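You operate a simulated robot arm through the tools that you are given. There is no shell and no other tool.

The job below is to be done with a simulated two-armed robot. You get a single attempt, and the scene is never put back.

## Task
Put two of the cable caps from the top of the board stack on the teal tile. Put the thick green packer with the smallest size on its label from the shelf under the floor bench on the mixing bench. Take the rubber sleeve with the smallest size on its label from the top of the sample bench and put it on the top of the board stack. Fetch the small primer pot and set it on the grey tile on the top of the sample bench. Fetch the sponge float and set it on the open shelf of the ply store. Put the beige open box that says "J-75" from the low site board shelf on the white tile and the beige open box labelled "J-79" on the top of the board stack. Do these in any order. Set down upright: cable cap, rubber sleeve, sponge float.

Only the result counts: the job must be done as asked and must still hold three seconds after the hand-in. Knocking over, shifting, dropping, spilling or breaking anything else fails it. A push-on lid holds only when it is set on centred and level and pressed home; a screw cap is set on level and turned clockwise until tight.

## Robot
Two 7-joint arms with fingered hands on one trunk, on a base that moves. Base frame: it is fixed to the floor where the robot stands at the start and does not move with it; the origin is under the middle of the robot, x ahead of it, y to its left, z up. Lengths are in mm, angles in degrees, forces in N, time in s.
The left shoulder is at the start at [39, 104, 1145], the right one opposite. With the tool pointing down near the work surface each hand reaches from about 220 to 580 mm from the robot's upright axis, wherever it stands, measured 20 degrees to its own side. Places, roughly: beige open box [-3000, -3750, 500]; cable cap (4x3x5 cm) [-1200, -2500, 800]; grey tile (9x9x1 cm) [-1800, 400, 800]; mixing bench [-1800, 2600, 600]; open shelf of the ply store [-3900, -500, 1000]; rubber sleeve [-1750, 1000, 1000]; small primer pot [-1750, 750, 250]; sponge float (16x8x9 cm) [-3700, -2800, 800]; teal tile (9x9x1 cm) [-1000, -2200, 800]; thick green packer [1000, 1000, 250]; top of the board stack [-1400, -2300, 800]; white tile (9x9x1 cm) [-2400, -3800, 400]. Payload 2.4 kg a hand.
The TCP of each hand is the grasp point between the finger pads, 17 mm short of the fingertips. In the tool frame z runs along the fingers and y along their closing line. The gripper opens to 88 mm; its body begins 47 mm behind the TCP. The gripper is a hand of 2 fingers: y runs from the thumb to the fingers, the wrist lies at [0, 0, -165] in the tool frame, and closing takes about 1.5 s.
Orientation is that of the tool frame in the base frame, as [roll, pitch, yaw] about the fixed x, y, z axes, in that order (R = Rz(yaw) Ry(pitch) Rx(roll)). With the fingers straight down and closing along the base's y, the tool's x points along the base's -x, its y along +y and its z along -z.

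## Interface
- The arms move only by the tool play_rows. It takes "left_deltas", "right_deltas" or both (then of equal length, played together; a hand with none holds still); each is a list of rows, each an object (a shift or turn left out is 0, a gripper value left out holds the last) with "dp": the shift along the tool's x, y, z in mm, a list of three; "rotation": the turn, a rotation vector about the tool's x, y, z in degrees, a list of three; "gripper": the finger opening in mm, from 0 to 88. In form: [{"dp": [x, y, z], "rotation": [wx, wy, wz], "gripper": gripper}, ...]. A call has 1 to 20 rows; each row is the pose to reach, as a shift and turn from the pose commanded when the call began, along the tool's axes at that moment. A row lasts 0.2 s, in which the tool goes at most 50 mm and 8.6 degrees; a call with a longer step from one row to the next is refused whole, and so is a gripper value outside its range. Where a pose cannot be reached the arm comes as near as it can. A force on the tool above 40 N (or 10 N above the force at the start of the call, whichever is more), or a blocked arm, ends the call early, and 0.2 s more pass. The fingers move at their own pace (about 153 mm/s each) and stop on an object; they squeeze with about 22 N. The grip force told is the motor's: it shows also when the fingers shut on nothing. Time passes only in rows, and 0.2 s behind the last, so rows that repeat a pose let the fingers close. The reply holds the time, the measured pose of the TCP, the force on the tool along the base axes, the opening and the grip force, in the units named above and with some noise, with the torque about the TCP (base axes, N m) and any sound that the robot's microphone picked up.
- Cameras (640 x 400 px; columns grow to the right, rows downward): "scene" is now at [120.4, 4, 1081.1]; the picture's right is [0.10, -1.00, 0.00], its down [-0.17, -0.02, -0.99] and it looks along [0.98, 0.09, -0.17] (base axes); focal length 218 px, centre (320, 200). "left" rides on the left gripper at [-50, 3, -63] in its tool frame; the picture's right is [-0.06, -1.00, 0.00], its down [0.78, -0.05, -0.62] and it looks along [0.62, -0.04, 0.79] (tool axes); focal length 275 px, centre (320, 200). "right" rides on the right gripper at [50, 3, -63] in its tool frame; the picture's right is [-0.06, 1.00, 0.00], its down [-0.78, -0.05, -0.62] and it looks along [-0.62, -0.04, 0.79] (tool axes); focal length 275 px, centre (320, 200). There is no depth. A picture from a camera that has moved, and an enlarged one, comes with that camera's place and axes in the base frame and with its lens. The place of the scene camera against the robot may be out by one fixed shift of up to 25 mm in any direction.
- grab_frame(camera): a new picture of that camera. It takes no simulated time.
- slide_trunk(by): moves the trunk up (or, below 0, down) by that many mm; the arms and the scene camera ride with it, the base frame stays. It gives what a move gives, with no picture.
- steer(legs): drives the robot by 1 to 6 legs, each [ahead, left, turn to the left] in mm, mm and degrees, along the robot's own axes; the way and the turn of a leg run together, so that a leg with both is an arc; at most 1500 mm and 180 degrees a leg. The arms and the cameras ride along, it lands a little off, and it stops where it bumps. It gives what a move gives.
- grasp_type(shape, hand): the hand has 2 fingers and takes this shape, open, in about a second: jaw (thumb against the fingers, like two jaws); tri (thumb and two fingers); tip (a fingertip pinch); poke (one finger out to press); point (the index stretched); flat (the hand flat); cup (the hand cupped); fist (a fist). The gripper value then closes the fingers along that shape, each until it touches; the sizes above hold for jaw. It gives what a move gives, with no picture.
- aim_head(pan, tilt): turns the head with the scene camera to pan (to the left, within 60 degrees either way) and tilt (down, from -29 to 69), counted from straight ahead of the robot (the tilt from the chest, where the trunk bows). It gives what a move gives.
- close_up(camera, box): a new picture of the part [left, top, right, bottom] of that camera's present view, enlarged. It takes no simulated time.
- close_job(): hands the job in; it is judged then, once.

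Nothing tells you exact positions but the pictures and the camera data. Unless the task says otherwise, let go and move clear before handing in.

The tools are called after ">>>" as a command line: name --argument value ..., lists and objects as JSON in quotes. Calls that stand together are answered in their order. play_rows: Moves the arms, as the interface text tells. Its arguments: {"type":"object","properties":{"left_deltas":{"type":"array","items":{"type":"object","properties":{"dp":{"type":"array","items":{"type":"number"}},"rotation":{"type":"array","items":{"type":"number"}},"gripper":{"type":"number"}}}},"right_deltas":{"type":"array","items":{"type":"object","properties":{"dp":{"type":"array","items":{"type":"number"}},"rotation":{"type":"array","items":{"type":"number"}},"gripper":{"type":"number"}}}}},"required":[]} The other tools are called the same way: slide_trunk (by) moves the trunk up or down; grasp_type (shape, hand) gives the hand a shape; steer (legs) drives the base; aim_head (pan, tilt) turns the head that bears the scene camera; grab_frame (camera) takes a picture; close_up (camera, box) takes an enlarged picture of a part of a camera's view; close_job () hands the job in.

At the start:

```text
time_s: 0.0
left_eef_pos: [319.0, 161.1, 1047.5]
left_tool_rot: [-180.0, -0.1, -180.0]
left_force: [0.5, 0.1, 0.2]
left_torque: [0.01, 0.04, -0.01]
left_opening: 87.8
left_grip_force: 0.1
left_shape: jaw
right_eef_pos: [388.1, -137.1, 1023.3]
right_tool_rot: [-179.9, 0.1, 180.0]
right_force: [0.1, -0.6, 0.2]
right_torque: [-0.03, -0.03, 0.02]
right_opening: 88.0
right_grip_force: 0.1
right_shape: jaw
trunk travel left (down, up): [-375.0, 475.0]
robot x, y, heading: [0.5, -2.3, -0.3]
head pan, tilt (commanded): [5.5, 9.7]
```

scene: 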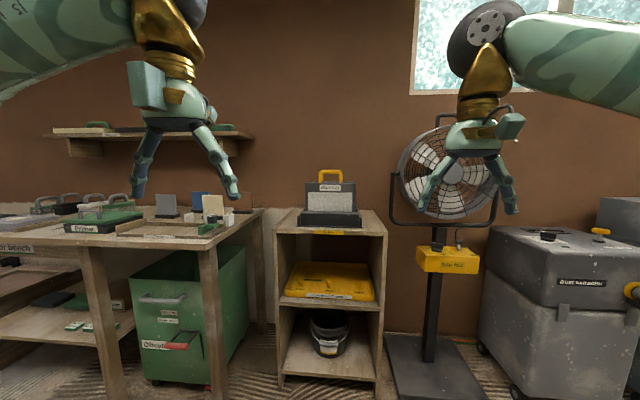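
right: 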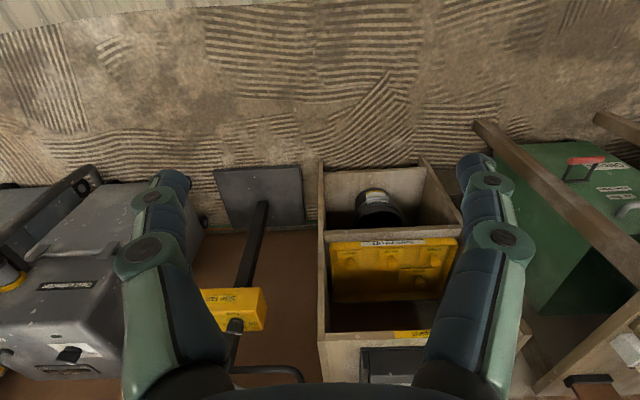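
left: 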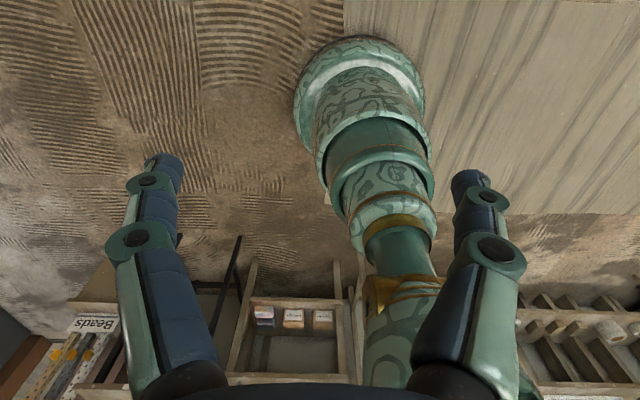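

I see the floor bench ahead to the left, with green packers on its low shelf at about [1000, 1000, 250]. I'll look around with the head first.

>>> aim_head --pan 45 --tilt 25

```text
time_s: 1.1
left_eef_pos: [319.0, 160.0, 1048.1]
left_tool_rot: [180.0, -0.1, 180.0]
left_force: [0.6, 0.1, 0.1]
left_torque: [-0.03, 0.0, 0.01]
left_opening: 87.8
left_grip_force: 0.1
left_shape: jaw
right_eef_pos: [387.8, -136.1, 1022.9]
right_tool_rot: [-179.9, 0.1, 180.0]
right_force: [0.1, -0.5, -0.4]
right_torque: [-0.01, -0.01, 0.01]
right_opening: 87.8
right_grip_force: 0.1
right_shape: jaw
trunk travel left (down, up): [-375.0, 475.0]
robot x, y, heading: [1.4, 0.5, 0.1]
head pan, tilt (commanded): [45.0, 25.0]
```

>>> grab_frame --camera "scene"

```text
taken
camera scene: at [93.1, 60.1, 1056.3], right [0.71, -0.71, 0.0], down [-0.3, -0.3, -0.91], along [0.64, 0.64, -0.42], focal length 218 px, centre (320, 200)
```

scene: 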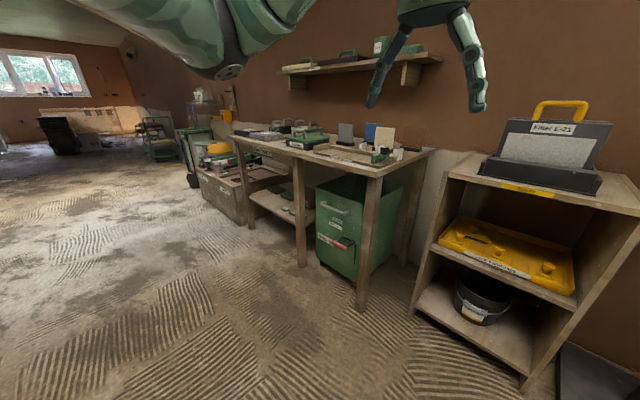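

Bench and shelf are to the front left. I'll zoom in on the shelf.

>>> close_up --camera "scene" --box '[220, 110, 440, 250]'

>>> close_up --camera "scene" --box '[0, 40, 320, 240]'

```text
2.86 times, centred on (330, 180) of scene
camera zoom: at [93.1, 60.1, 1056.3], right [0.71, -0.71, 0.0], down [-0.3, -0.3, -0.91], along [0.64, 0.64, -0.42], focal length 623 px, centre (291, 257)
```

zoom: 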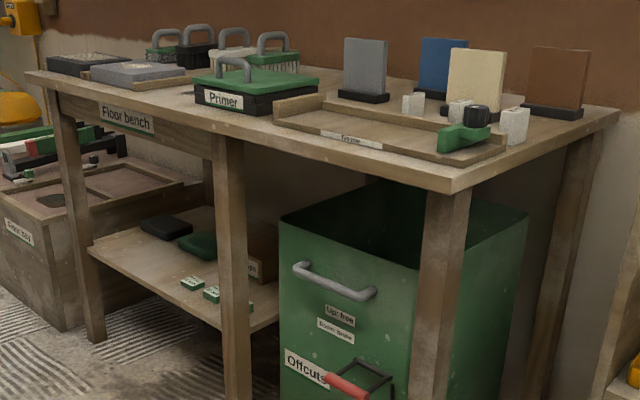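

```text
2.00 times, centred on (160, 140) of scene
camera zoom: at [93.1, 60.1, 1056.3], right [0.71, -0.71, 0.0], down [-0.3, -0.3, -0.91], along [0.64, 0.64, -0.42], focal length 436 px, centre (640, 320)
```

zoom: 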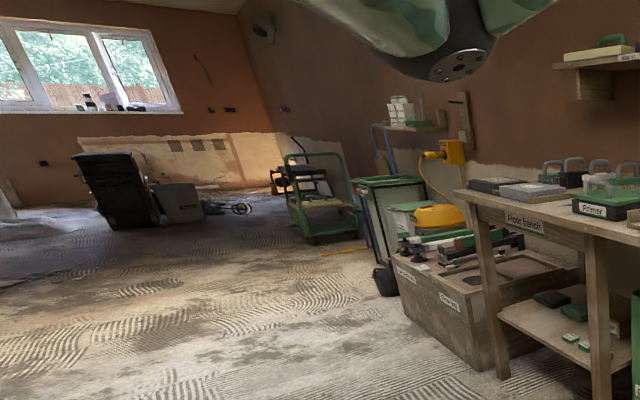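

I take the shelf to be at about z 300, with three small packers near [940, 1080–1265]. I'll drive in front of it and look again.

>>> steer --legs '[[0, 1150, 0], [150, 0, 0]]'

>>> aim_head --pan 0 --tilt 35

>>> grab_frame --camera "scene"

```text
time_s: 8.0
left_eef_pos: [471.6, 1329.0, 1046.3]
left_tool_rot: [180.0, 0.1, 179.8]
left_force: [-0.3, 0.7, 0.1]
left_torque: [0.03, 0.02, -0.02]
left_opening: 88.0
left_grip_force: 0.0
left_shape: jaw
right_eef_pos: [539.5, 1031.6, 1021.6]
right_tool_rot: [-179.9, 0.0, 179.7]
right_force: [-0.7, 0.6, 0.0]
right_torque: [0.0, -0.02, 0.01]
right_opening: 88.0
right_grip_force: 0.1
right_shape: jaw
trunk travel left (down, up): [-375.0, 475.0]
robot x, y, heading: [150.0, 1167.2, -0.4]
head pan, tilt (commanded): [45.0, 25.0]
```

```text
time_s: 9.1
left_eef_pos: [472.2, 1328.4, 1047.2]
left_tool_rot: [-179.9, 0.1, 179.7]
left_force: [0.3, -1.0, -0.3]
left_torque: [0.01, -0.02, -0.02]
left_opening: 88.0
left_grip_force: 0.1
left_shape: jaw
right_eef_pos: [540.9, 1032.0, 1023.1]
right_tool_rot: [-180.0, 0.0, 179.7]
right_force: [0.2, 0.5, -0.7]
right_torque: [0.04, 0.01, -0.04]
right_opening: 87.8
right_grip_force: 0.0
right_shape: jaw
trunk travel left (down, up): [-375.0, 475.0]
robot x, y, heading: [152.3, 1172.3, -0.1]
head pan, tilt (commanded): [0.0, 35.0]
```

```text
taken
camera scene: at [268.2, 1164.5, 1040.5], right [0.0, -1.0, 0.0], down [-0.57, 0.0, -0.82], along [0.82, 0.0, -0.57], focal length 218 px, centre (320, 200)
```

scene: 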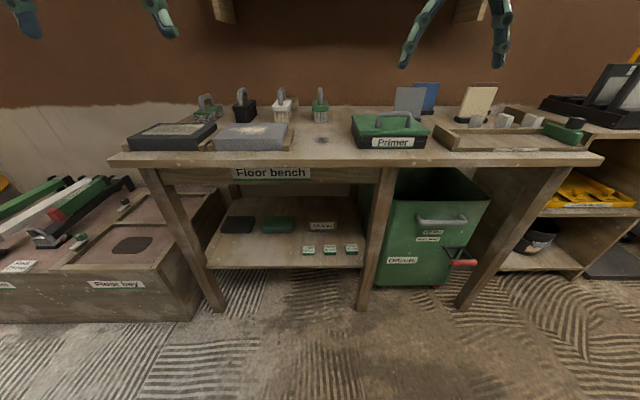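

>>> close_up --camera "scene" --box '[200, 180, 380, 290]'

>>> close_up --camera "scene" --box '[295, 235, 365, 265]'

```text
3.56 times, centred on (290, 235) of scene
camera zoom: at [268.2, 1164.5, 1040.5], right [0.0, -1.0, 0.0], down [-0.57, 0.0, -0.82], along [0.82, 0.0, -0.57], focal length 775 px, centre (427, 76)
```

zoom: 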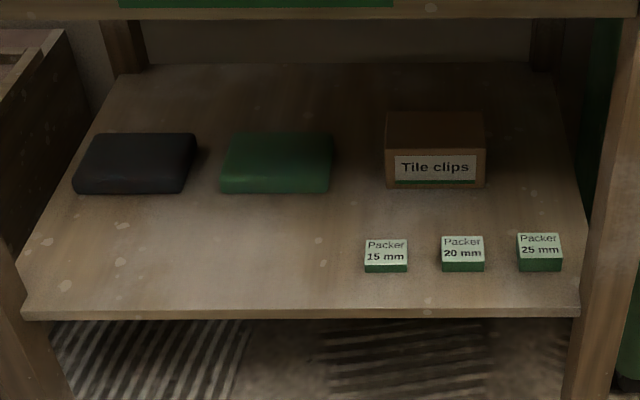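

```text
9.14 times, centred on (330, 250) of scene
camera zoom: at [268.2, 1164.5, 1040.5], right [0.0, -1.0, 0.0], down [-0.57, 0.0, -0.82], along [0.82, 0.0, -0.57], focal length 1993 px, centre (229, -257)
```

zoom: 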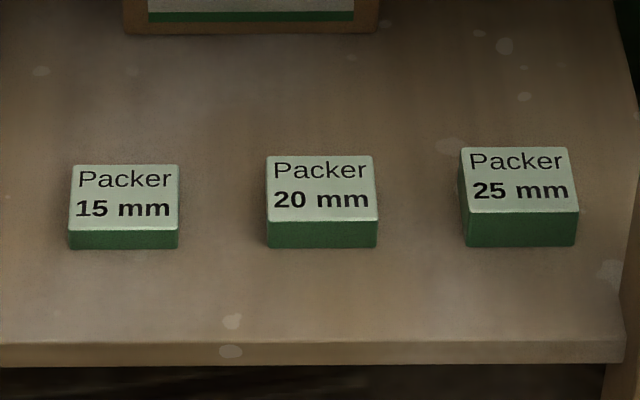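

The leftmost packer is labelled 15 mm, the smallest of the three, and I put it at about [916, 1214, 320]. I'll tuck the arms back and move up to the bench, then lower the trunk.

>>> play_rows --left_deltas '[{"dp": [40, 0, 0]}, {"dp": [80, 0, 0]}, {"dp": [80, 0, 0]}, {"dp": [80, 0, 0]}]' --right_deltas '[{"dp": [40, -20, 0]}, {"dp": [80, -40, 0]}, {"dp": [120, -60, 0]}, {"dp": [150, -80, 0]}]'

>>> steer --legs '[[278, -112, 0]]'

>>> slide_trunk --by -375

>>> grab_frame --camera "scene"

>>> grab_frame --camera "left"

```text
time_s: 10.1
left_eef_pos: [394.2, 1329.9, 1049.3]
left_tool_rot: [-179.9, -0.2, 179.8]
left_force: [0.1, 0.2, 0.2]
left_torque: [0.0, 0.01, 0.01]
left_opening: 87.7
left_grip_force: 0.1
left_shape: jaw
left hand out of reach, approached as far as the arm can: row 2, 3, 4
right_eef_pos: [394.2, 952.0, 1023.9]
right_tool_rot: [-180.0, 0.0, 179.8]
right_force: [-0.3, 0.0, 0.1]
right_torque: [0.01, -0.02, -0.01]
right_opening: 88.0
right_grip_force: 0.0
right_shape: jaw
right hand out of reach, approached as far as the arm can: row 4
trunk travel left (down, up): [-375.0, 475.0]
robot x, y, heading: [152.3, 1172.4, -0.4]
head pan, tilt (commanded): [0.0, 35.0]
```

```text
time_s: 12.2
left_eef_pos: [673.1, 1216.9, 1049.3]
left_tool_rot: [180.0, -0.2, 179.5]
left_force: [0.0, 0.3, 0.2]
left_torque: [-0.02, -0.01, 0.01]
left_opening: 88.0
left_grip_force: 0.2
left_shape: jaw
right_eef_pos: [670.5, 838.5, 1022.7]
right_tool_rot: [180.0, -0.1, 179.6]
right_force: [0.0, 0.0, -0.7]
right_torque: [-0.03, 0.02, -0.01]
right_opening: 87.9
right_grip_force: 0.1
right_shape: jaw
trunk travel left (down, up): [-375.0, 475.0]
robot x, y, heading: [425.8, 1056.1, -0.4]
head pan, tilt (commanded): [0.0, 35.0]
```

```text
time_s: 14.5
left_eef_pos: [696.9, 1216.8, 746.4]
left_tool_rot: [-179.8, -9.8, 179.4]
left_force: [-15.8, -1.8, 17.4]
left_torque: [0.16, -2.08, -0.09]
left_opening: 87.6
left_grip_force: 0.0
left_shape: jaw
right_eef_pos: [688.6, 838.1, 719.0]
right_tool_rot: [179.9, -11.0, 179.5]
right_force: [-0.2, -1.2, -0.2]
right_torque: [0.01, 0.01, 0.0]
right_opening: 87.9
right_grip_force: 0.0
right_shape: jaw
trunk travel left (down, up): [-110.0, 740.0]
robot x, y, heading: [431.5, 1057.6, -0.7]
head pan, tilt (commanded): [0.0, 35.0]
stopped: the force on the tool passed its limit at 187 N (the readings are from after the stop); the commanded pose is now the measured one
```

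```text
taken
camera scene: at [554.5, 1051.4, 776.3], right [-0.01, -1.0, 0.0], down [-0.57, 0.01, -0.82], along [0.82, -0.01, -0.57], focal length 218 px, centre (320, 200)
```

scene: 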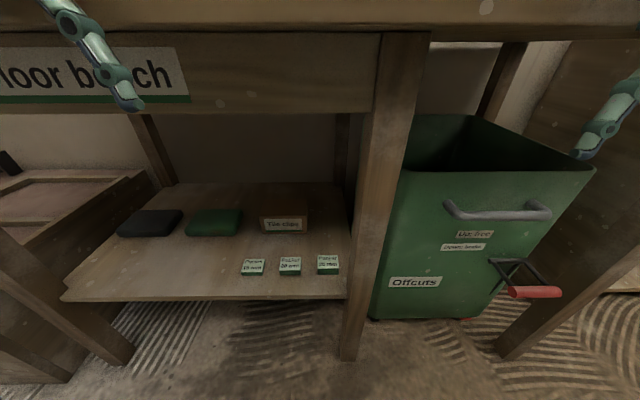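

```text
taken
camera left: at [757.3, 1219.5, 800.3], right [0.05, -1.0, -0.01], down [-0.67, -0.04, 0.74], along [-0.74, -0.03, -0.67], focal length 275 px, centre (320, 200)
```

left: 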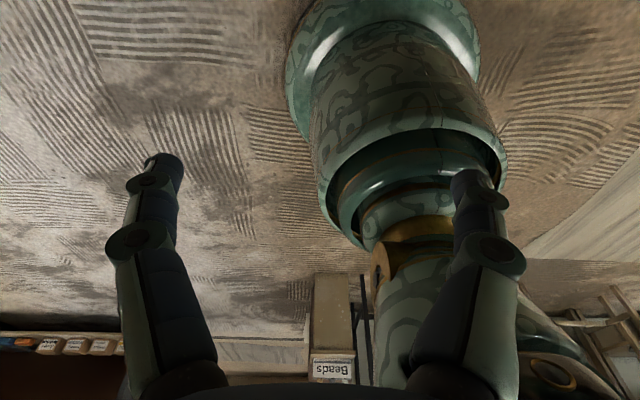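

The trunk bows as it lowers, and the left hand touched the bench's front edge. I'll back off and then finish lowering.

>>> steer --legs '[[-130, 0, 0]]'

>>> slide_trunk --by -110

>>> grab_frame --camera "scene"

```text
time_s: 15.8
left_eef_pos: [569.8, 1218.3, 745.3]
left_tool_rot: [-179.8, -9.8, 179.5]
left_force: [-0.4, 0.3, 0.1]
left_torque: [-0.03, 0.0, 0.01]
left_opening: 88.0
left_grip_force: 0.1
left_shape: jaw
right_eef_pos: [561.1, 839.9, 717.8]
right_tool_rot: [-180.0, -11.1, 179.6]
right_force: [0.5, 0.3, 0.4]
right_torque: [-0.01, -0.03, 0.01]
right_opening: 87.9
right_grip_force: 0.1
right_shape: jaw
trunk travel left (down, up): [-110.0, 740.0]
robot x, y, heading: [297.8, 1057.7, -0.5]
head pan, tilt (commanded): [0.0, 35.0]
```

```text
time_s: 17.2
left_eef_pos: [582.1, 1217.6, 612.2]
left_tool_rot: [-179.8, -16.9, 179.5]
left_force: [-0.2, -0.9, -0.1]
left_torque: [0.0, -0.01, 0.01]
left_opening: 87.7
left_grip_force: 0.0
left_shape: jaw
right_eef_pos: [570.4, 839.6, 585.7]
right_tool_rot: [-180.0, -18.0, 179.4]
right_force: [1.1, 0.5, 1.6]
right_torque: [0.0, 0.0, 0.0]
right_opening: 87.9
right_grip_force: 0.1
right_shape: jaw
trunk travel left (down, up): [0.0, 850.0]
robot x, y, heading: [297.7, 1059.4, -0.5]
head pan, tilt (commanded): [0.0, 35.0]
```

```text
taken
camera scene: at [432.6, 1052.9, 671.4], right [-0.01, -1.0, 0.0], down [-0.57, 0.0, -0.82], along [0.82, -0.01, -0.57], focal length 218 px, centre (320, 200)
```

scene: 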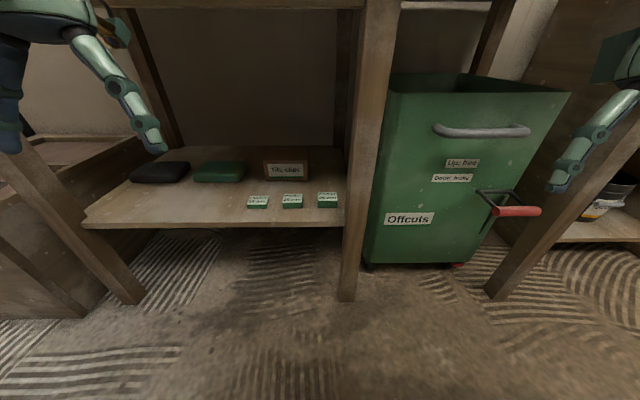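

>>> close_up --camera "scene" --box '[220, 160, 350, 240]'

>>> grab_frame --camera "left"

```text
4.92 times, centred on (285, 200) of scene
camera zoom: at [432.6, 1052.9, 671.4], right [-0.01, -1.0, 0.0], down [-0.57, 0.0, -0.82], along [0.82, -0.01, -0.57], focal length 1073 px, centre (492, 200)
```

zoom: 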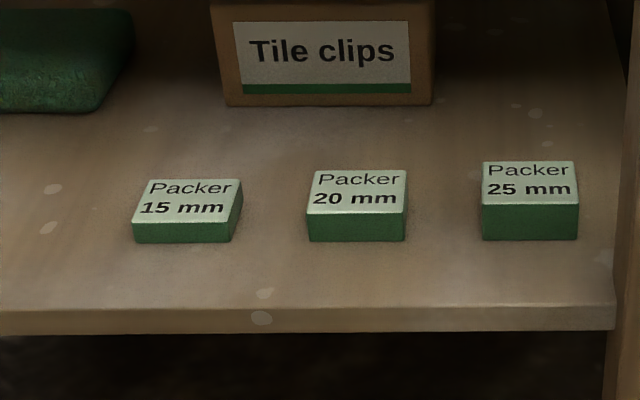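

```text
taken
camera left: at [648.0, 1221.1, 658.5], right [0.05, -1.0, -0.01], down [-0.57, -0.04, 0.82], along [-0.82, -0.03, -0.57], focal length 275 px, centre (320, 200)
```

left: 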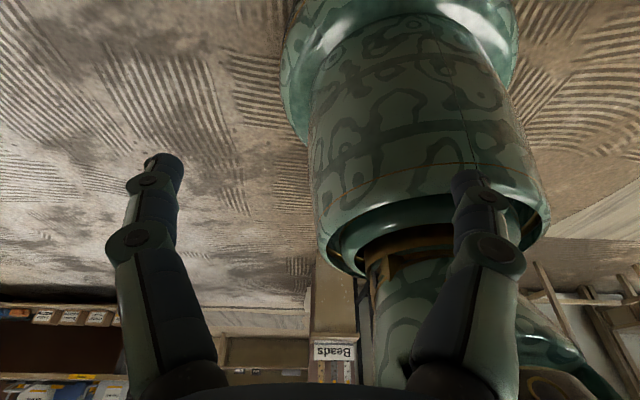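

My best estimate is the packer top at about [895, 1209, 350] and the shelf at z 335. I'll tilt the left hand forward 45° and bring it low in front of the shelf.

>>> play_rows --left_deltas '[{"dp": [-15, 0, 9], "rotation": [0, -6.2, 0]}, {"dp": [-30, -1, 18], "rotation": [0, -12.4, 0]}, {"dp": [-45, -2, 27], "rotation": [0, -18.6, 0]}, {"dp": [-60, -2, 36], "rotation": [0, -24.8, 0]}, {"dp": [-75, -3, 45], "rotation": [0, -31, 0]}, {"dp": [-90, -4, 55], "rotation": [0, -37.2, 0]}, {"dp": [-105, -4, 64], "rotation": [0, -43.4, 0]}, {"dp": [-120, -5, 73], "rotation": [0, -49.6, 0]}, {"dp": [-136, -6, 82], "rotation": [0, -55.8, 0]}, {"dp": [-151, -6, 92], "rotation": [0, -62, 0]}]'

>>> grab_frame --camera "left"

>>> grab_frame --camera "scene"

```text
time_s: 19.4
left_eef_pos: [684.5, 1210.5, 498.7]
left_tool_rot: [-179.7, 35.7, 179.7]
left_force: [1.1, 0.0, -0.2]
left_torque: [0.02, 0.0, -0.01]
left_opening: 87.8
left_grip_force: 0.0
left_shape: jaw
left hand out of reach, approached as far as the arm can: row 1, 2, 3, 4, 5, 6, 7, 8, 9, 10
right_eef_pos: [569.5, 838.9, 587.2]
right_tool_rot: [-180.0, -18.0, 179.4]
right_force: [0.8, 0.1, 0.0]
right_torque: [0.0, 0.01, -0.01]
right_opening: 88.0
right_grip_force: 0.1
right_shape: jaw
trunk travel left (down, up): [0.0, 850.0]
robot x, y, heading: [296.6, 1059.7, -0.7]
head pan, tilt (commanded): [0.0, 35.0]
```

```text
taken
camera left: at [688.4, 1214.2, 579.9], right [0.04, -1.0, 0.04], down [-1.0, -0.04, 0.04], along [-0.04, -0.04, -1.0], focal length 275 px, centre (320, 200)
```

left: 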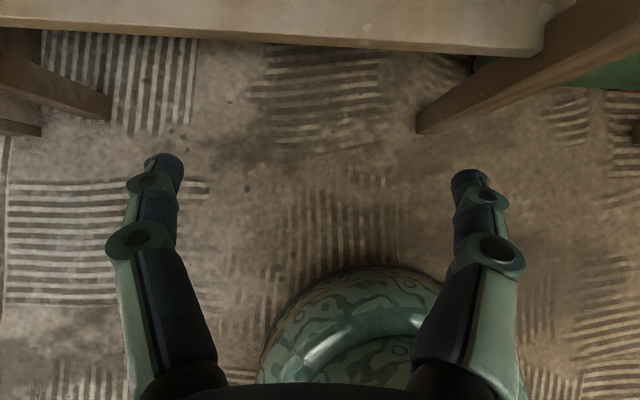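

```text
taken
camera scene: at [432.6, 1053.0, 671.3], right [-0.01, -1.0, 0.0], down [-0.57, 0.0, -0.82], along [0.82, -0.01, -0.57], focal length 218 px, centre (320, 200)
```

scene: 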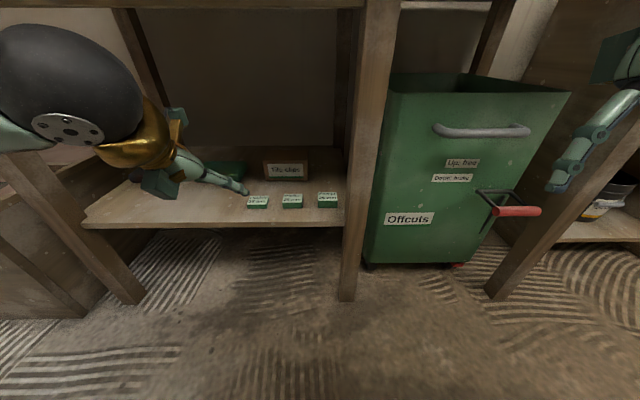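

The hand is tilted and in front of the shelf. I'll move it forward to just above the packer and check with the wrist camera.

>>> play_rows --left_deltas '[{"dp": [-10, 0, 27]}, {"dp": [-20, 0, 54]}, {"dp": [-32, 0, 81]}, {"dp": [-42, 0, 108]}, {"dp": [-53, 0, 135]}, {"dp": [-63, 0, 162]}]'

>>> grab_frame --camera "left"

>>> grab_frame --camera "scene"

```text
time_s: 20.8
left_eef_pos: [832.3, 1209.6, 405.2]
left_tool_rot: [-179.8, 35.7, 179.7]
left_force: [0.0, 0.0, -0.4]
left_torque: [0.0, 0.01, -0.01]
left_opening: 88.2
left_grip_force: 0.0
left_shape: jaw
right_eef_pos: [569.2, 839.3, 586.3]
right_tool_rot: [180.0, -17.9, 179.5]
right_force: [0.1, 0.2, 0.2]
right_torque: [0.02, 0.01, 0.04]
right_opening: 87.8
right_grip_force: 0.0
right_shape: jaw
trunk travel left (down, up): [0.0, 850.0]
robot x, y, heading: [299.2, 1060.1, -0.7]
head pan, tilt (commanded): [0.0, 35.0]
```

```text
taken
camera left: at [835.1, 1212.9, 486.0], right [0.04, -1.0, 0.04], down [-1.0, -0.04, 0.05], along [-0.04, -0.04, -1.0], focal length 275 px, centre (320, 200)
```

left: 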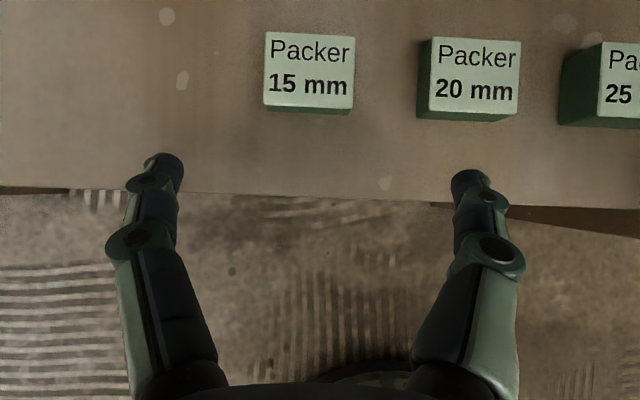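

```text
taken
camera scene: at [432.6, 1053.0, 671.3], right [-0.01, -1.0, 0.0], down [-0.57, 0.0, -0.82], along [0.82, -0.01, -0.57], focal length 218 px, centre (320, 200)
```

scene: 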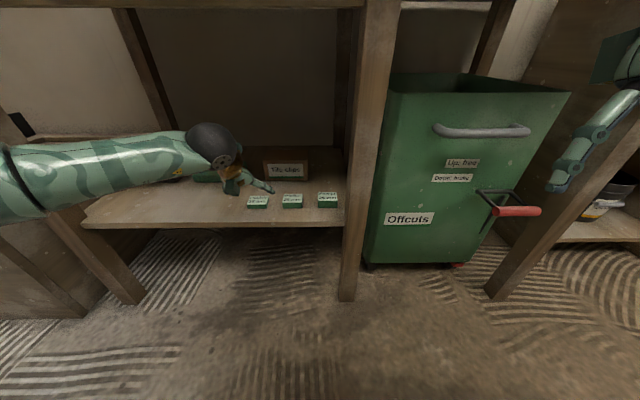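

The wrist view shows the 15 mm packer clearly at about [895, 1215]. I'll go right above it and measure its height from the change in size.

>>> play_rows --left_deltas '[{"dp": [-18, 3, 22]}, {"dp": [-36, 6, 44]}, {"dp": [-36, 6, 44]}]'

>>> grab_frame --camera "left"

```text
time_s: 21.6
left_eef_pos: [887.0, 1216.1, 390.0]
left_tool_rot: [-179.8, 35.7, 179.6]
left_force: [1.2, -0.2, -0.5]
left_torque: [0.02, 0.0, 0.04]
left_opening: 88.2
left_grip_force: 0.1
left_shape: jaw
right_eef_pos: [570.1, 840.1, 586.2]
right_tool_rot: [-179.9, -18.0, 179.4]
right_force: [0.4, -0.4, -0.8]
right_torque: [0.02, -0.02, 0.0]
right_opening: 87.9
right_grip_force: 0.0
right_shape: jaw
trunk travel left (down, up): [0.0, 850.0]
robot x, y, heading: [302.9, 1056.2, -0.4]
head pan, tilt (commanded): [0.0, 35.0]
```

```text
taken
camera left: at [889.5, 1219.6, 470.9], right [0.04, -1.0, 0.04], down [-1.0, -0.04, 0.05], along [-0.04, -0.04, -1.0], focal length 275 px, centre (320, 200)
```

left: 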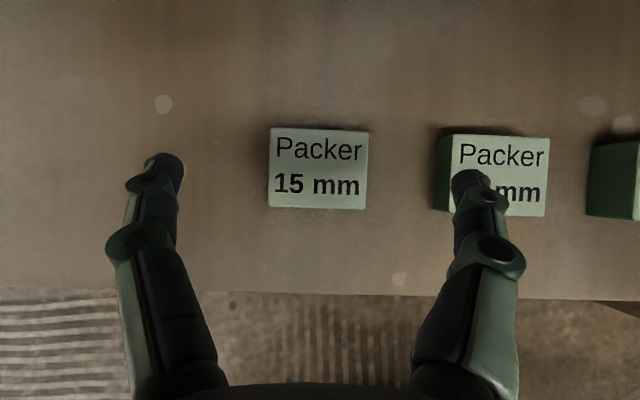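

The packer is about 50 mm wide with its top near z 333, so the shelf is about z 317. I'll narrow the opening so the finger misses the 20 mm packer next to it, then check.

>>> play_rows --left_deltas '[{"dp": [-4, 0, 3], "gripper": 66}, {"dp": [-4, 0, 3], "gripper": 66}, {"dp": [-4, 0, 3], "gripper": 66}]'

>>> grab_frame --camera "left"

```text
time_s: 22.4
left_eef_pos: [891.9, 1216.6, 390.5]
left_tool_rot: [-179.7, 35.6, 179.6]
left_force: [0.4, 0.4, -0.8]
left_torque: [0.0, -0.01, -0.01]
left_opening: 66.1
left_grip_force: 0.1
left_shape: jaw
right_eef_pos: [568.5, 838.2, 586.1]
right_tool_rot: [180.0, -18.0, 179.5]
right_force: [0.7, 0.2, 0.8]
right_torque: [0.04, 0.04, 0.01]
right_opening: 87.8
right_grip_force: 0.1
right_shape: jaw
trunk travel left (down, up): [0.0, 850.0]
robot x, y, heading: [299.4, 1059.6, -0.4]
head pan, tilt (commanded): [0.0, 35.0]
```

```text
taken
camera left: at [894.2, 1219.8, 470.5], right [0.04, -1.0, 0.04], down [-1.0, -0.04, 0.04], along [-0.04, -0.04, -1.0], focal length 275 px, centre (320, 200)
```

left: 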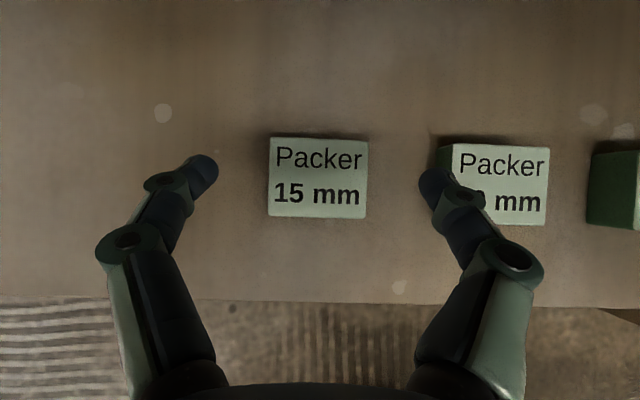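

>>> play_rows --left_deltas '[{"dp": [9, -0.5, 12]}, {"dp": [18, -0.5, 24]}, {"dp": [26, -0.5, 37]}, {"dp": [26, -0.5, 37]}]'

>>> grab_frame --camera "left"

```text
time_s: 23.4
left_eef_pos: [892.6, 1215.4, 344.3]
left_tool_rot: [-179.8, 35.7, 179.7]
left_force: [0.2, -0.9, 0.1]
left_torque: [-0.01, -0.02, 0.02]
left_opening: 66.1
left_grip_force: 0.2
left_shape: jaw
right_eef_pos: [569.3, 839.9, 586.8]
right_tool_rot: [180.0, -18.0, 179.5]
right_force: [-0.4, -0.5, -0.4]
right_torque: [0.01, 0.01, 0.0]
right_opening: 88.1
right_grip_force: 0.1
right_shape: jaw
trunk travel left (down, up): [0.0, 850.0]
robot x, y, heading: [296.6, 1057.6, -0.6]
head pan, tilt (commanded): [0.0, 35.0]
```

```text
taken
camera left: at [895.2, 1218.6, 425.1], right [0.04, -1.0, 0.04], down [-1.0, -0.04, 0.04], along [-0.04, -0.04, -1.0], focal length 275 px, centre (320, 200)
```

left: 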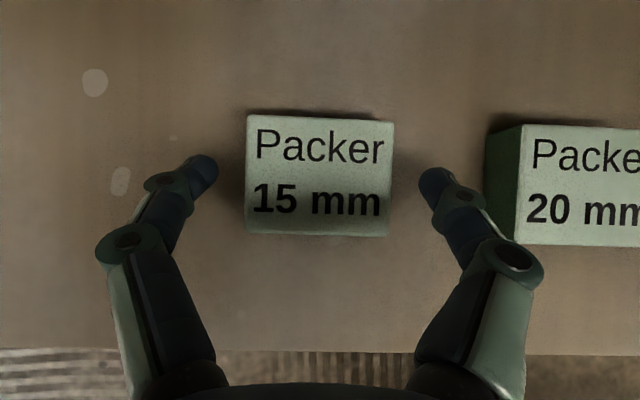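

>>> play_rows --left_deltas '[{"dp": [4, 0.5, 6]}, {"dp": [4, 0.5, 6]}]'

>>> play_rows --left_deltas '[{"gripper": 50}, {"gripper": 30}, {"gripper": 20}, {"gripper": 20}, {"gripper": 20}, {"gripper": 20}]'

>>> grab_frame --camera "left"

```text
time_s: 24.0
left_eef_pos: [892.5, 1215.6, 337.7]
left_tool_rot: [-179.7, 35.6, 179.7]
left_force: [0.3, -0.6, 0.7]
left_torque: [-0.01, 0.0, 0.02]
left_opening: 66.3
left_grip_force: 0.1
left_shape: jaw
right_eef_pos: [569.1, 840.1, 587.4]
right_tool_rot: [179.9, -18.0, 179.5]
right_force: [0.2, 1.5, -0.9]
right_torque: [0.02, -0.05, 0.02]
right_opening: 87.8
right_grip_force: 0.1
right_shape: jaw
trunk travel left (down, up): [0.0, 850.0]
robot x, y, heading: [296.3, 1059.8, -0.5]
head pan, tilt (commanded): [0.0, 35.0]
```

```text
time_s: 25.4
left_eef_pos: [892.3, 1216.5, 337.7]
left_tool_rot: [-179.8, 35.6, 179.7]
left_force: [0.2, 0.3, -0.2]
left_torque: [-0.01, -0.02, 0.01]
left_opening: 43.4
left_grip_force: 22.0
left_shape: jaw
right_eef_pos: [569.4, 838.9, 586.4]
right_tool_rot: [180.0, -18.0, 179.5]
right_force: [-0.1, 1.5, -0.1]
right_torque: [0.01, 0.01, -0.03]
right_opening: 88.0
right_grip_force: 0.0
right_shape: jaw
trunk travel left (down, up): [0.0, 850.0]
robot x, y, heading: [297.7, 1058.9, -0.6]
head pan, tilt (commanded): [0.0, 35.0]
```

```text
taken
camera left: at [895.7, 1219.3, 418.4], right [0.04, -1.0, 0.04], down [-1.0, -0.04, 0.05], along [-0.04, -0.04, -1.0], focal length 275 px, centre (320, 200)
```

left: 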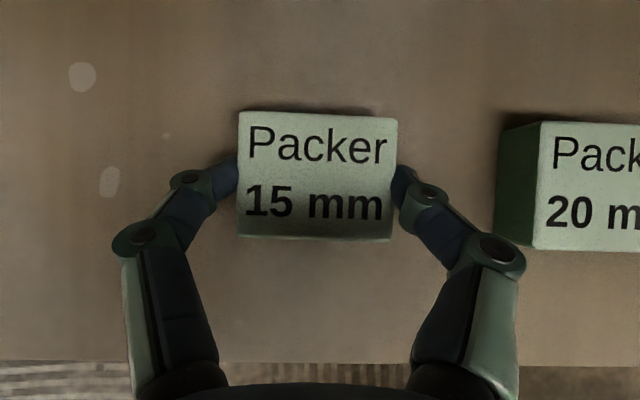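

The packer is gripped at 22 N. I'll lift it and check it stays in the hand.

>>> play_rows --left_deltas '[{"dp": [-6, 0, -8]}, {"dp": [-12, 0, -16]}, {"dp": [-23, 0, -32]}, {"dp": [-35, 0, -49]}, {"dp": [-35, 0, -49]}]'

>>> grab_frame --camera "left"

```text
time_s: 26.6
left_eef_pos: [891.9, 1214.7, 397.5]
left_tool_rot: [-179.9, 35.7, 179.9]
left_force: [-0.1, -0.1, -0.3]
left_torque: [-0.04, 0.02, -0.05]
left_opening: 43.4
left_grip_force: 21.9
left_shape: jaw
right_eef_pos: [569.8, 839.4, 585.8]
right_tool_rot: [-179.9, -17.9, 179.4]
right_force: [-0.6, 0.3, 0.2]
right_torque: [0.0, -0.03, 0.04]
right_opening: 87.9
right_grip_force: 0.2
right_shape: jaw
trunk travel left (down, up): [0.0, 850.0]
robot x, y, heading: [298.5, 1060.1, -0.5]
head pan, tilt (commanded): [0.0, 35.0]
```

```text
taken
camera left: at [894.2, 1219.1, 478.6], right [0.04, -1.0, 0.04], down [-1.0, -0.04, 0.04], along [-0.04, -0.04, -1.0], focal length 275 px, centre (320, 200)
```

left: 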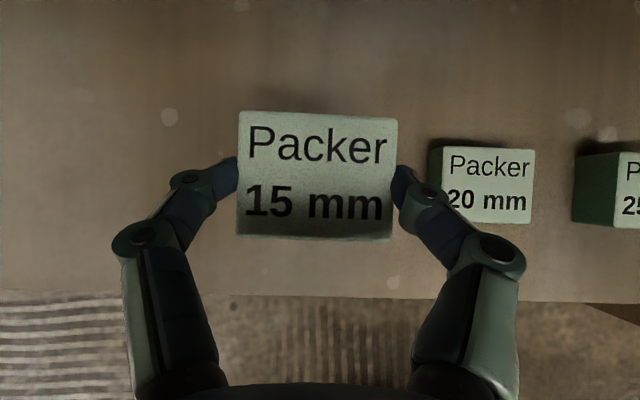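

The packer is held. I'll back straight out and raise the trunk.

>>> steer --legs '[[-500, 0, 0]]'

>>> slide_trunk --by 375

```text
time_s: 29.6
left_eef_pos: [379.9, 1219.0, 397.9]
left_tool_rot: [-179.8, 35.6, 179.8]
left_force: [-1.2, 0.3, -0.2]
left_torque: [0.04, -0.04, -0.01]
left_opening: 43.4
left_grip_force: 22.0
left_shape: jaw
right_eef_pos: [58.9, 843.5, 586.6]
right_tool_rot: [-179.9, -18.0, 179.4]
right_force: [-0.8, 0.5, 0.0]
right_torque: [-0.03, 0.01, 0.0]
right_opening: 87.9
right_grip_force: 0.1
right_shape: jaw
trunk travel left (down, up): [0.0, 850.0]
robot x, y, heading: [-213.4, 1066.2, -0.5]
head pan, tilt (commanded): [0.0, 35.0]
```

```text
time_s: 33.2
left_eef_pos: [379.1, 1220.8, 772.2]
left_tool_rot: [-179.8, 35.6, 179.8]
left_force: [0.0, 0.1, -0.4]
left_torque: [0.05, 0.01, 0.01]
left_opening: 43.3
left_grip_force: 22.0
left_shape: jaw
right_eef_pos: [58.4, 843.7, 961.3]
right_tool_rot: [-180.0, -18.0, 179.5]
right_force: [-0.4, 0.3, -0.9]
right_torque: [0.01, 0.03, 0.0]
right_opening: 87.9
right_grip_force: 0.1
right_shape: jaw
trunk travel left (down, up): [-375.0, 475.0]
robot x, y, heading: [-210.3, 1064.1, -0.6]
head pan, tilt (commanded): [0.0, 35.0]
```

Next I'll pull the left hand in, straighten the right, and turn left to face the mixing bench.

>>> play_rows --left_deltas '[{"dp": [13, 0, -34]}, {"dp": [25, 0, -68]}, {"dp": [38, 0, -101]}, {"dp": [51, 0, -135]}, {"dp": [63, 0, -169]}]' --right_deltas '[{"dp": [0, 0, 0], "rotation": [0, -6, 0]}, {"dp": [0, 0, 0], "rotation": [0, -12, 0]}, {"dp": [0, 0, 0], "rotation": [0, -18, 0]}, {"dp": [0, 0, 0], "rotation": [0, -18, 0]}, {"dp": [0, 0, 0], "rotation": [0, -18, 0]}]'

>>> steer --legs '[[0, 0, 130]]'

>>> aim_head --pan 0 --tilt 20

>>> grab_frame --camera "scene"

```text
time_s: 34.4
left_eef_pos: [227.9, 1220.1, 871.1]
left_tool_rot: [-179.8, 35.7, 179.7]
left_force: [0.6, -0.1, -0.2]
left_torque: [-0.01, 0.03, 0.0]
left_opening: 43.3
left_grip_force: 21.9
left_shape: jaw
right_eef_pos: [58.1, 844.1, 961.4]
right_tool_rot: [180.0, 0.0, 179.4]
right_force: [0.7, 0.3, -0.1]
right_torque: [0.0, -0.02, -0.02]
right_opening: 88.1
right_grip_force: 0.1
right_shape: jaw
trunk travel left (down, up): [-375.0, 475.0]
robot x, y, heading: [-212.2, 1064.1, -0.8]
head pan, tilt (commanded): [0.0, 35.0]
```

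```text
time_s: 40.2
left_eef_pos: [-616.2, 1299.5, 873.0]
left_tool_rot: [-179.8, 35.6, -50.0]
left_force: [-0.5, -0.3, -0.2]
left_torque: [0.0, -0.03, 0.01]
left_opening: 43.0
left_grip_force: 21.8
left_shape: jaw
right_eef_pos: [-217.5, 1411.1, 962.0]
right_tool_rot: [180.0, 0.1, -50.3]
right_force: [-0.5, 0.4, 0.3]
right_torque: [0.0, -0.03, 0.02]
right_opening: 87.8
right_grip_force: 0.0
right_shape: jaw
trunk travel left (down, up): [-375.0, 475.0]
robot x, y, heading: [-211.7, 1064.1, 129.7]
head pan, tilt (commanded): [0.0, 35.0]
```

```text
time_s: 41.0
left_eef_pos: [-615.8, 1300.3, 872.0]
left_tool_rot: [-179.8, 35.7, -50.1]
left_force: [-0.7, 0.6, -1.0]
left_torque: [-0.03, 0.02, -0.01]
left_opening: 43.4
left_grip_force: 22.1
left_shape: jaw
right_eef_pos: [-218.1, 1410.1, 961.3]
right_tool_rot: [-180.0, 0.1, -50.3]
right_force: [0.7, -0.3, 0.7]
right_torque: [-0.01, 0.02, -0.02]
right_opening: 88.1
right_grip_force: 0.0
right_shape: jaw
trunk travel left (down, up): [-375.0, 475.0]
robot x, y, heading: [-212.9, 1063.6, 129.7]
head pan, tilt (commanded): [0.0, 20.0]
```

```text
taken
camera scene: at [-293.9, 1153.7, 1064.2], right [0.77, 0.64, 0.0], down [0.22, -0.26, -0.94], along [-0.6, 0.72, -0.34], focal length 218 px, centre (320, 200)
```

scene: 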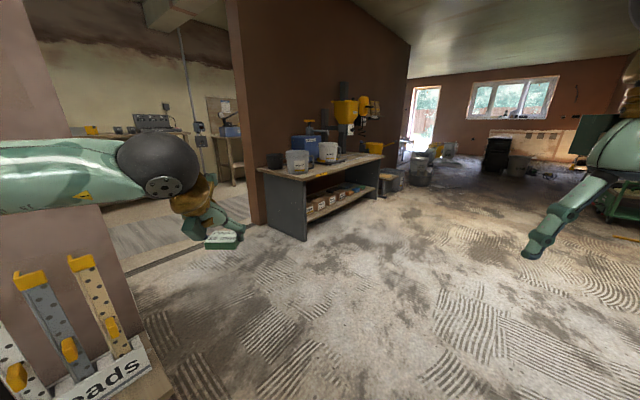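

The mixing bench is ahead, with buckets and a mixer on it. A "Beads" rack is close on my left, so I'll look there before moving.

>>> aim_head --pan 50 --tilt 25

>>> grab_frame --camera "scene"

>>> aim_head --pan -10 --tilt 20

>>> close_up --camera "scene" --box '[140, 60, 460, 260]'

```text
time_s: 42.2
left_eef_pos: [-615.7, 1299.7, 873.0]
left_tool_rot: [-179.8, 35.6, -50.1]
left_force: [0.0, -0.1, -0.4]
left_torque: [-0.04, 0.0, 0.02]
left_opening: 42.9
left_grip_force: 22.2
left_shape: jaw
right_eef_pos: [-218.2, 1411.2, 961.6]
right_tool_rot: [179.9, -0.1, -50.2]
right_force: [-0.2, -0.3, -0.6]
right_torque: [-0.01, -0.01, 0.0]
right_opening: 88.0
right_grip_force: 0.2
right_shape: jaw
trunk travel left (down, up): [-375.0, 475.0]
robot x, y, heading: [-210.0, 1066.3, 129.5]
head pan, tilt (commanded): [50.0, 25.0]
```

```text
taken
camera scene: at [-326.6, 1082.6, 1056.2], right [0.01, 1.0, 0.0], down [0.42, 0.0, -0.91], along [-0.91, 0.01, -0.42], focal length 218 px, centre (320, 200)
```

scene: 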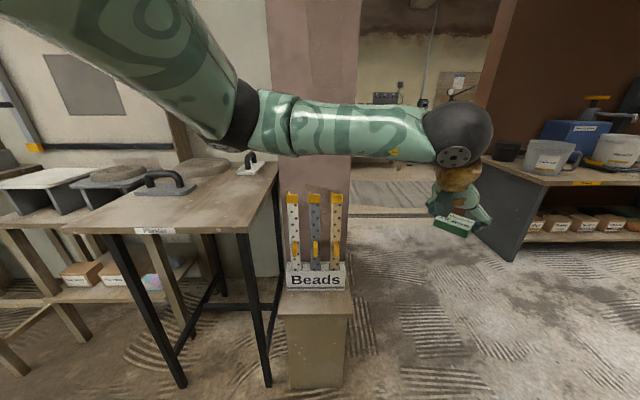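

```text
time_s: 43.5
left_eef_pos: [-615.1, 1299.2, 872.7]
left_tool_rot: [-179.8, 35.7, -50.1]
left_force: [-0.3, -0.6, -0.2]
left_torque: [-0.01, 0.0, 0.0]
left_opening: 43.3
left_grip_force: 21.8
left_shape: jaw
right_eef_pos: [-218.6, 1411.1, 961.7]
right_tool_rot: [-180.0, -0.1, -50.3]
right_force: [-0.4, -1.0, 1.0]
right_torque: [0.01, 0.01, -0.03]
right_opening: 88.0
right_grip_force: 0.1
right_shape: jaw
trunk travel left (down, up): [-375.0, 475.0]
robot x, y, heading: [-211.2, 1062.1, 129.8]
head pan, tilt (commanded): [-10.0, 20.0]
```

```text
2.00 times, centred on (300, 160) of scene
camera zoom: at [-280.7, 1163.0, 1064.3], right [0.87, 0.5, 0.0], down [0.17, -0.3, -0.94], along [-0.47, 0.82, -0.34], focal length 436 px, centre (360, 280)
```

zoom: 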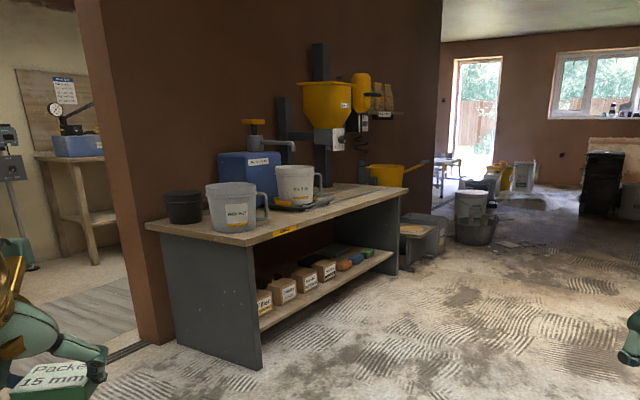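

The mixing bench spans about x -2217 to -1550 and y 2460 to 4140, with its top near z 595. I'll drive round in front of it, facing -x, to find free space.

>>> steer --legs '[[974, -264, 0], [974, -264, 0], [0, 0, 50]]'

>>> aim_head --pan 0 --tilt 30

>>> grab_frame --camera "scene"

```text
time_s: 55.8
left_eef_pos: [-1495.4, 2782.1, 871.8]
left_tool_rot: [-179.7, 35.6, -2.5]
left_force: [0.4, -0.2, 0.2]
left_torque: [-0.02, 0.0, 0.02]
left_opening: 42.8
left_grip_force: 21.4
left_shape: jaw
right_eef_pos: [-1309.5, 3150.1, 962.1]
right_tool_rot: [180.0, 0.0, -2.8]
right_force: [0.5, 0.1, 1.4]
right_torque: [0.0, -0.04, -0.02]
right_opening: 87.9
right_grip_force: 0.1
right_shape: jaw
trunk travel left (down, up): [-375.0, 475.0]
robot x, y, heading: [-1050.3, 2921.0, 177.5]
head pan, tilt (commanded): [-10.0, 20.0]
```

```text
time_s: 56.5
left_eef_pos: [-1496.0, 2782.2, 873.0]
left_tool_rot: [-179.8, 35.8, -2.4]
left_force: [0.4, 0.4, -0.2]
left_torque: [-0.03, -0.01, 0.03]
left_opening: 43.1
left_grip_force: 22.1
left_shape: jaw
right_eef_pos: [-1310.4, 3149.2, 961.4]
right_tool_rot: [179.9, -0.1, -2.6]
right_force: [-0.5, 0.2, 0.7]
right_torque: [0.02, 0.03, 0.0]
right_opening: 88.1
right_grip_force: 0.1
right_shape: jaw
trunk travel left (down, up): [-375.0, 475.0]
robot x, y, heading: [-1050.5, 2918.9, 177.3]
head pan, tilt (commanded): [0.0, 30.0]
```

```text
taken
camera scene: at [-1173.3, 2921.2, 1048.3], right [0.05, 1.0, 0.0], down [0.5, -0.02, -0.87], along [-0.87, 0.04, -0.5], focal length 218 px, centre (320, 200)
```

scene: 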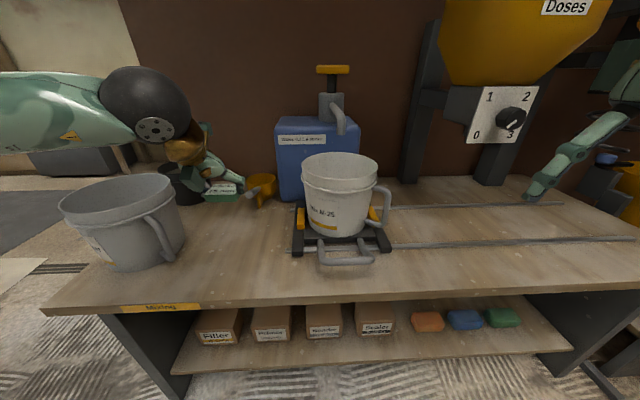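

There's a free area between the large bucket and the scale, around [-1620, 2720]. I'll lower the trunk a bit for reach.

>>> slide_trunk --by -150

>>> grab_frame --camera "left"

```text
time_s: 58.3
left_eef_pos: [-1495.3, 2780.1, 721.7]
left_tool_rot: [-179.8, 35.8, -2.5]
left_force: [0.3, -0.1, -0.1]
left_torque: [0.02, 0.01, 0.0]
left_opening: 43.3
left_grip_force: 22.3
left_shape: jaw
right_eef_pos: [-1310.6, 3149.8, 811.9]
right_tool_rot: [180.0, 0.0, -2.6]
right_force: [0.6, -0.2, 0.6]
right_torque: [0.02, -0.01, -0.01]
right_opening: 87.8
right_grip_force: 0.2
right_shape: jaw
trunk travel left (down, up): [-225.0, 625.0]
robot x, y, heading: [-1049.4, 2918.7, 177.3]
head pan, tilt (commanded): [0.0, 30.0]
```

```text
taken
camera left: at [-1499.3, 2778.4, 803.0], right [0.0, 1.0, 0.04], down [1.0, 0.0, 0.04], along [0.04, 0.04, -1.0], focal length 275 px, centre (320, 200)
```

left: 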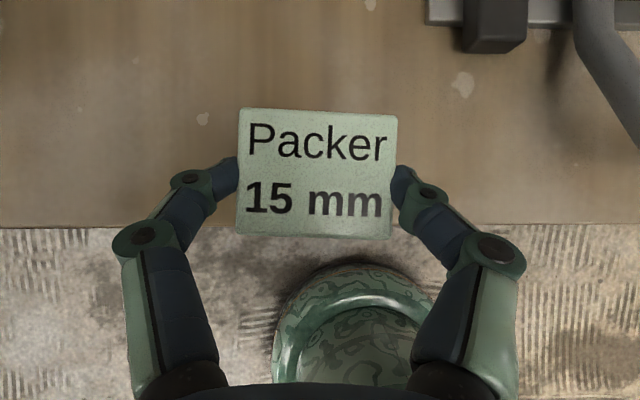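

>>> play_rows --left_deltas '[{"dp": [-3, 10, 25]}, {"dp": [-6, 20, 50]}, {"dp": [-9, 30, 75]}, {"dp": [-12, 40, 100]}, {"dp": [-15, 50, 124]}, {"dp": [-15, 50, 124]}]'

>>> grab_frame --camera "left"

>>> grab_frame --camera "scene"

```text
time_s: 59.7
left_eef_pos: [-1583.1, 2735.9, 634.3]
left_tool_rot: [-179.6, 36.3, -2.4]
left_force: [1.8, 1.4, 31.6]
left_torque: [0.13, 0.21, -0.06]
left_opening: 42.7
left_grip_force: 22.6
left_shape: jaw
right_eef_pos: [-1308.6, 3151.3, 812.5]
right_tool_rot: [179.8, 0.2, -2.8]
right_force: [0.4, 0.1, 0.8]
right_torque: [0.0, -0.01, -0.01]
right_opening: 88.1
right_grip_force: 0.1
right_shape: jaw
trunk travel left (down, up): [-225.0, 625.0]
robot x, y, heading: [-1049.7, 2919.2, 177.4]
head pan, tilt (commanded): [0.0, 30.0]
```

```text
taken
camera left: at [-1586.7, 2733.0, 715.8], right [0.0, 1.0, 0.04], down [1.0, 0.0, 0.03], along [0.03, 0.04, -1.0], focal length 275 px, centre (320, 200)
```

left: 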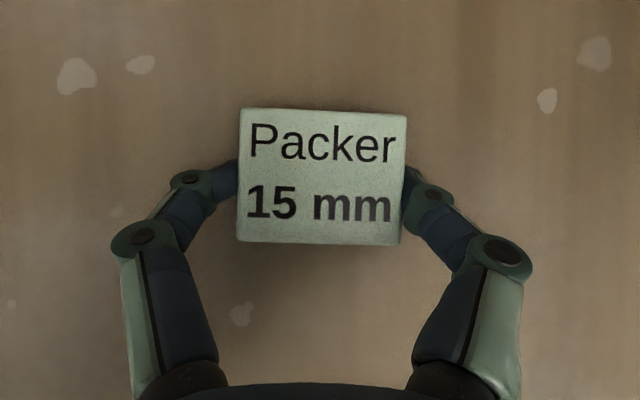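

```text
taken
camera scene: at [-1176.7, 2922.1, 898.7], right [0.05, 1.0, 0.0], down [0.5, -0.02, -0.87], along [-0.87, 0.04, -0.5], focal length 218 px, centre (320, 200)
```

scene: 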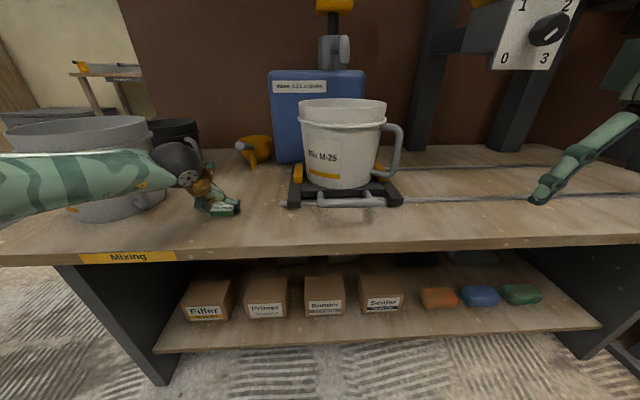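

The packer has touched down on the bench (31 N upward). I'll ease off, release it and back the hand away.

>>> play_rows --left_deltas '[{"dp": [-1, 0, -2]}, {"dp": [-1, 0, -2], "gripper": 55}, {"dp": [-1, 0, -2], "gripper": 64}, {"dp": [-1, 0, -2], "gripper": 64}]'

>>> grab_frame --camera "left"

```text
time_s: 60.7
left_eef_pos: [-1581.0, 2735.5, 635.8]
left_tool_rot: [-179.8, 36.0, -2.5]
left_force: [-3.9, -1.4, 31.6]
left_torque: [0.23, 0.31, 0.1]
left_opening: 53.0
left_grip_force: 0.1
left_shape: jaw
right_eef_pos: [-1310.1, 3149.8, 812.8]
right_tool_rot: [179.9, 0.2, -2.6]
right_force: [0.2, 0.4, -0.8]
right_torque: [0.01, -0.01, -0.02]
right_opening: 88.0
right_grip_force: 0.1
right_shape: jaw
trunk travel left (down, up): [-225.0, 625.0]
robot x, y, heading: [-1047.8, 2920.4, 177.6]
head pan, tilt (commanded): [0.0, 30.0]
```

```text
taken
camera left: at [-1585.6, 2732.2, 715.8], right [0.0, 1.0, 0.04], down [1.0, 0.0, 0.04], along [0.04, 0.04, -1.0], focal length 275 px, centre (320, 200)
```

left: 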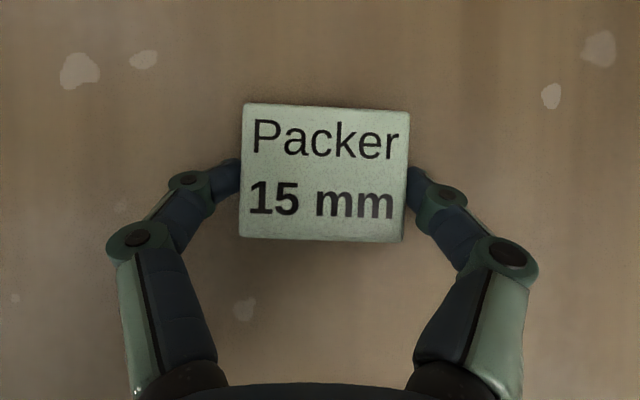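

>>> play_rows --left_deltas '[{"dp": [-3, 0, -4], "gripper": 64}, {"dp": [-6, 0, -8], "gripper": 64}, {"dp": [-6, 0, -8], "gripper": 66}]'

>>> grab_frame --camera "left"

```text
time_s: 61.5
left_eef_pos: [-1580.9, 2734.7, 641.0]
left_tool_rot: [-179.7, 35.5, -2.4]
left_force: [0.1, 0.3, -0.1]
left_torque: [0.0, 0.0, 0.0]
left_opening: 65.7
left_grip_force: 0.1
left_shape: jaw
right_eef_pos: [-1310.6, 3150.0, 812.2]
right_tool_rot: [180.0, 0.0, -2.7]
right_force: [-0.9, 0.1, 0.0]
right_torque: [-0.02, 0.03, 0.0]
right_opening: 87.8
right_grip_force: 0.1
right_shape: jaw
trunk travel left (down, up): [-225.0, 625.0]
robot x, y, heading: [-1051.9, 2923.4, 177.4]
head pan, tilt (commanded): [0.0, 30.0]
```

```text
taken
camera left: at [-1585.8, 2731.9, 721.7], right [0.0, 1.0, 0.04], down [1.0, 0.0, 0.05], along [0.05, 0.04, -1.0], focal length 275 px, centre (320, 200)
```

left: 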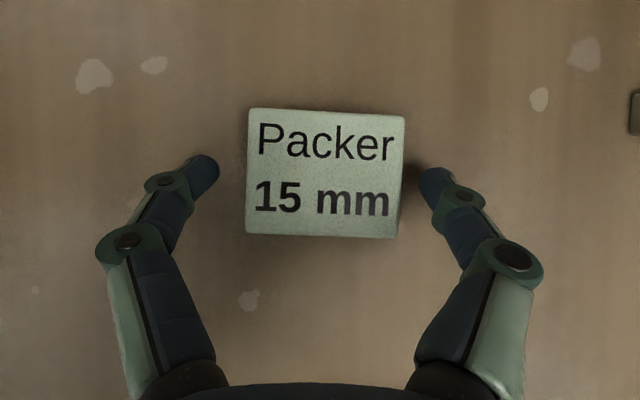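

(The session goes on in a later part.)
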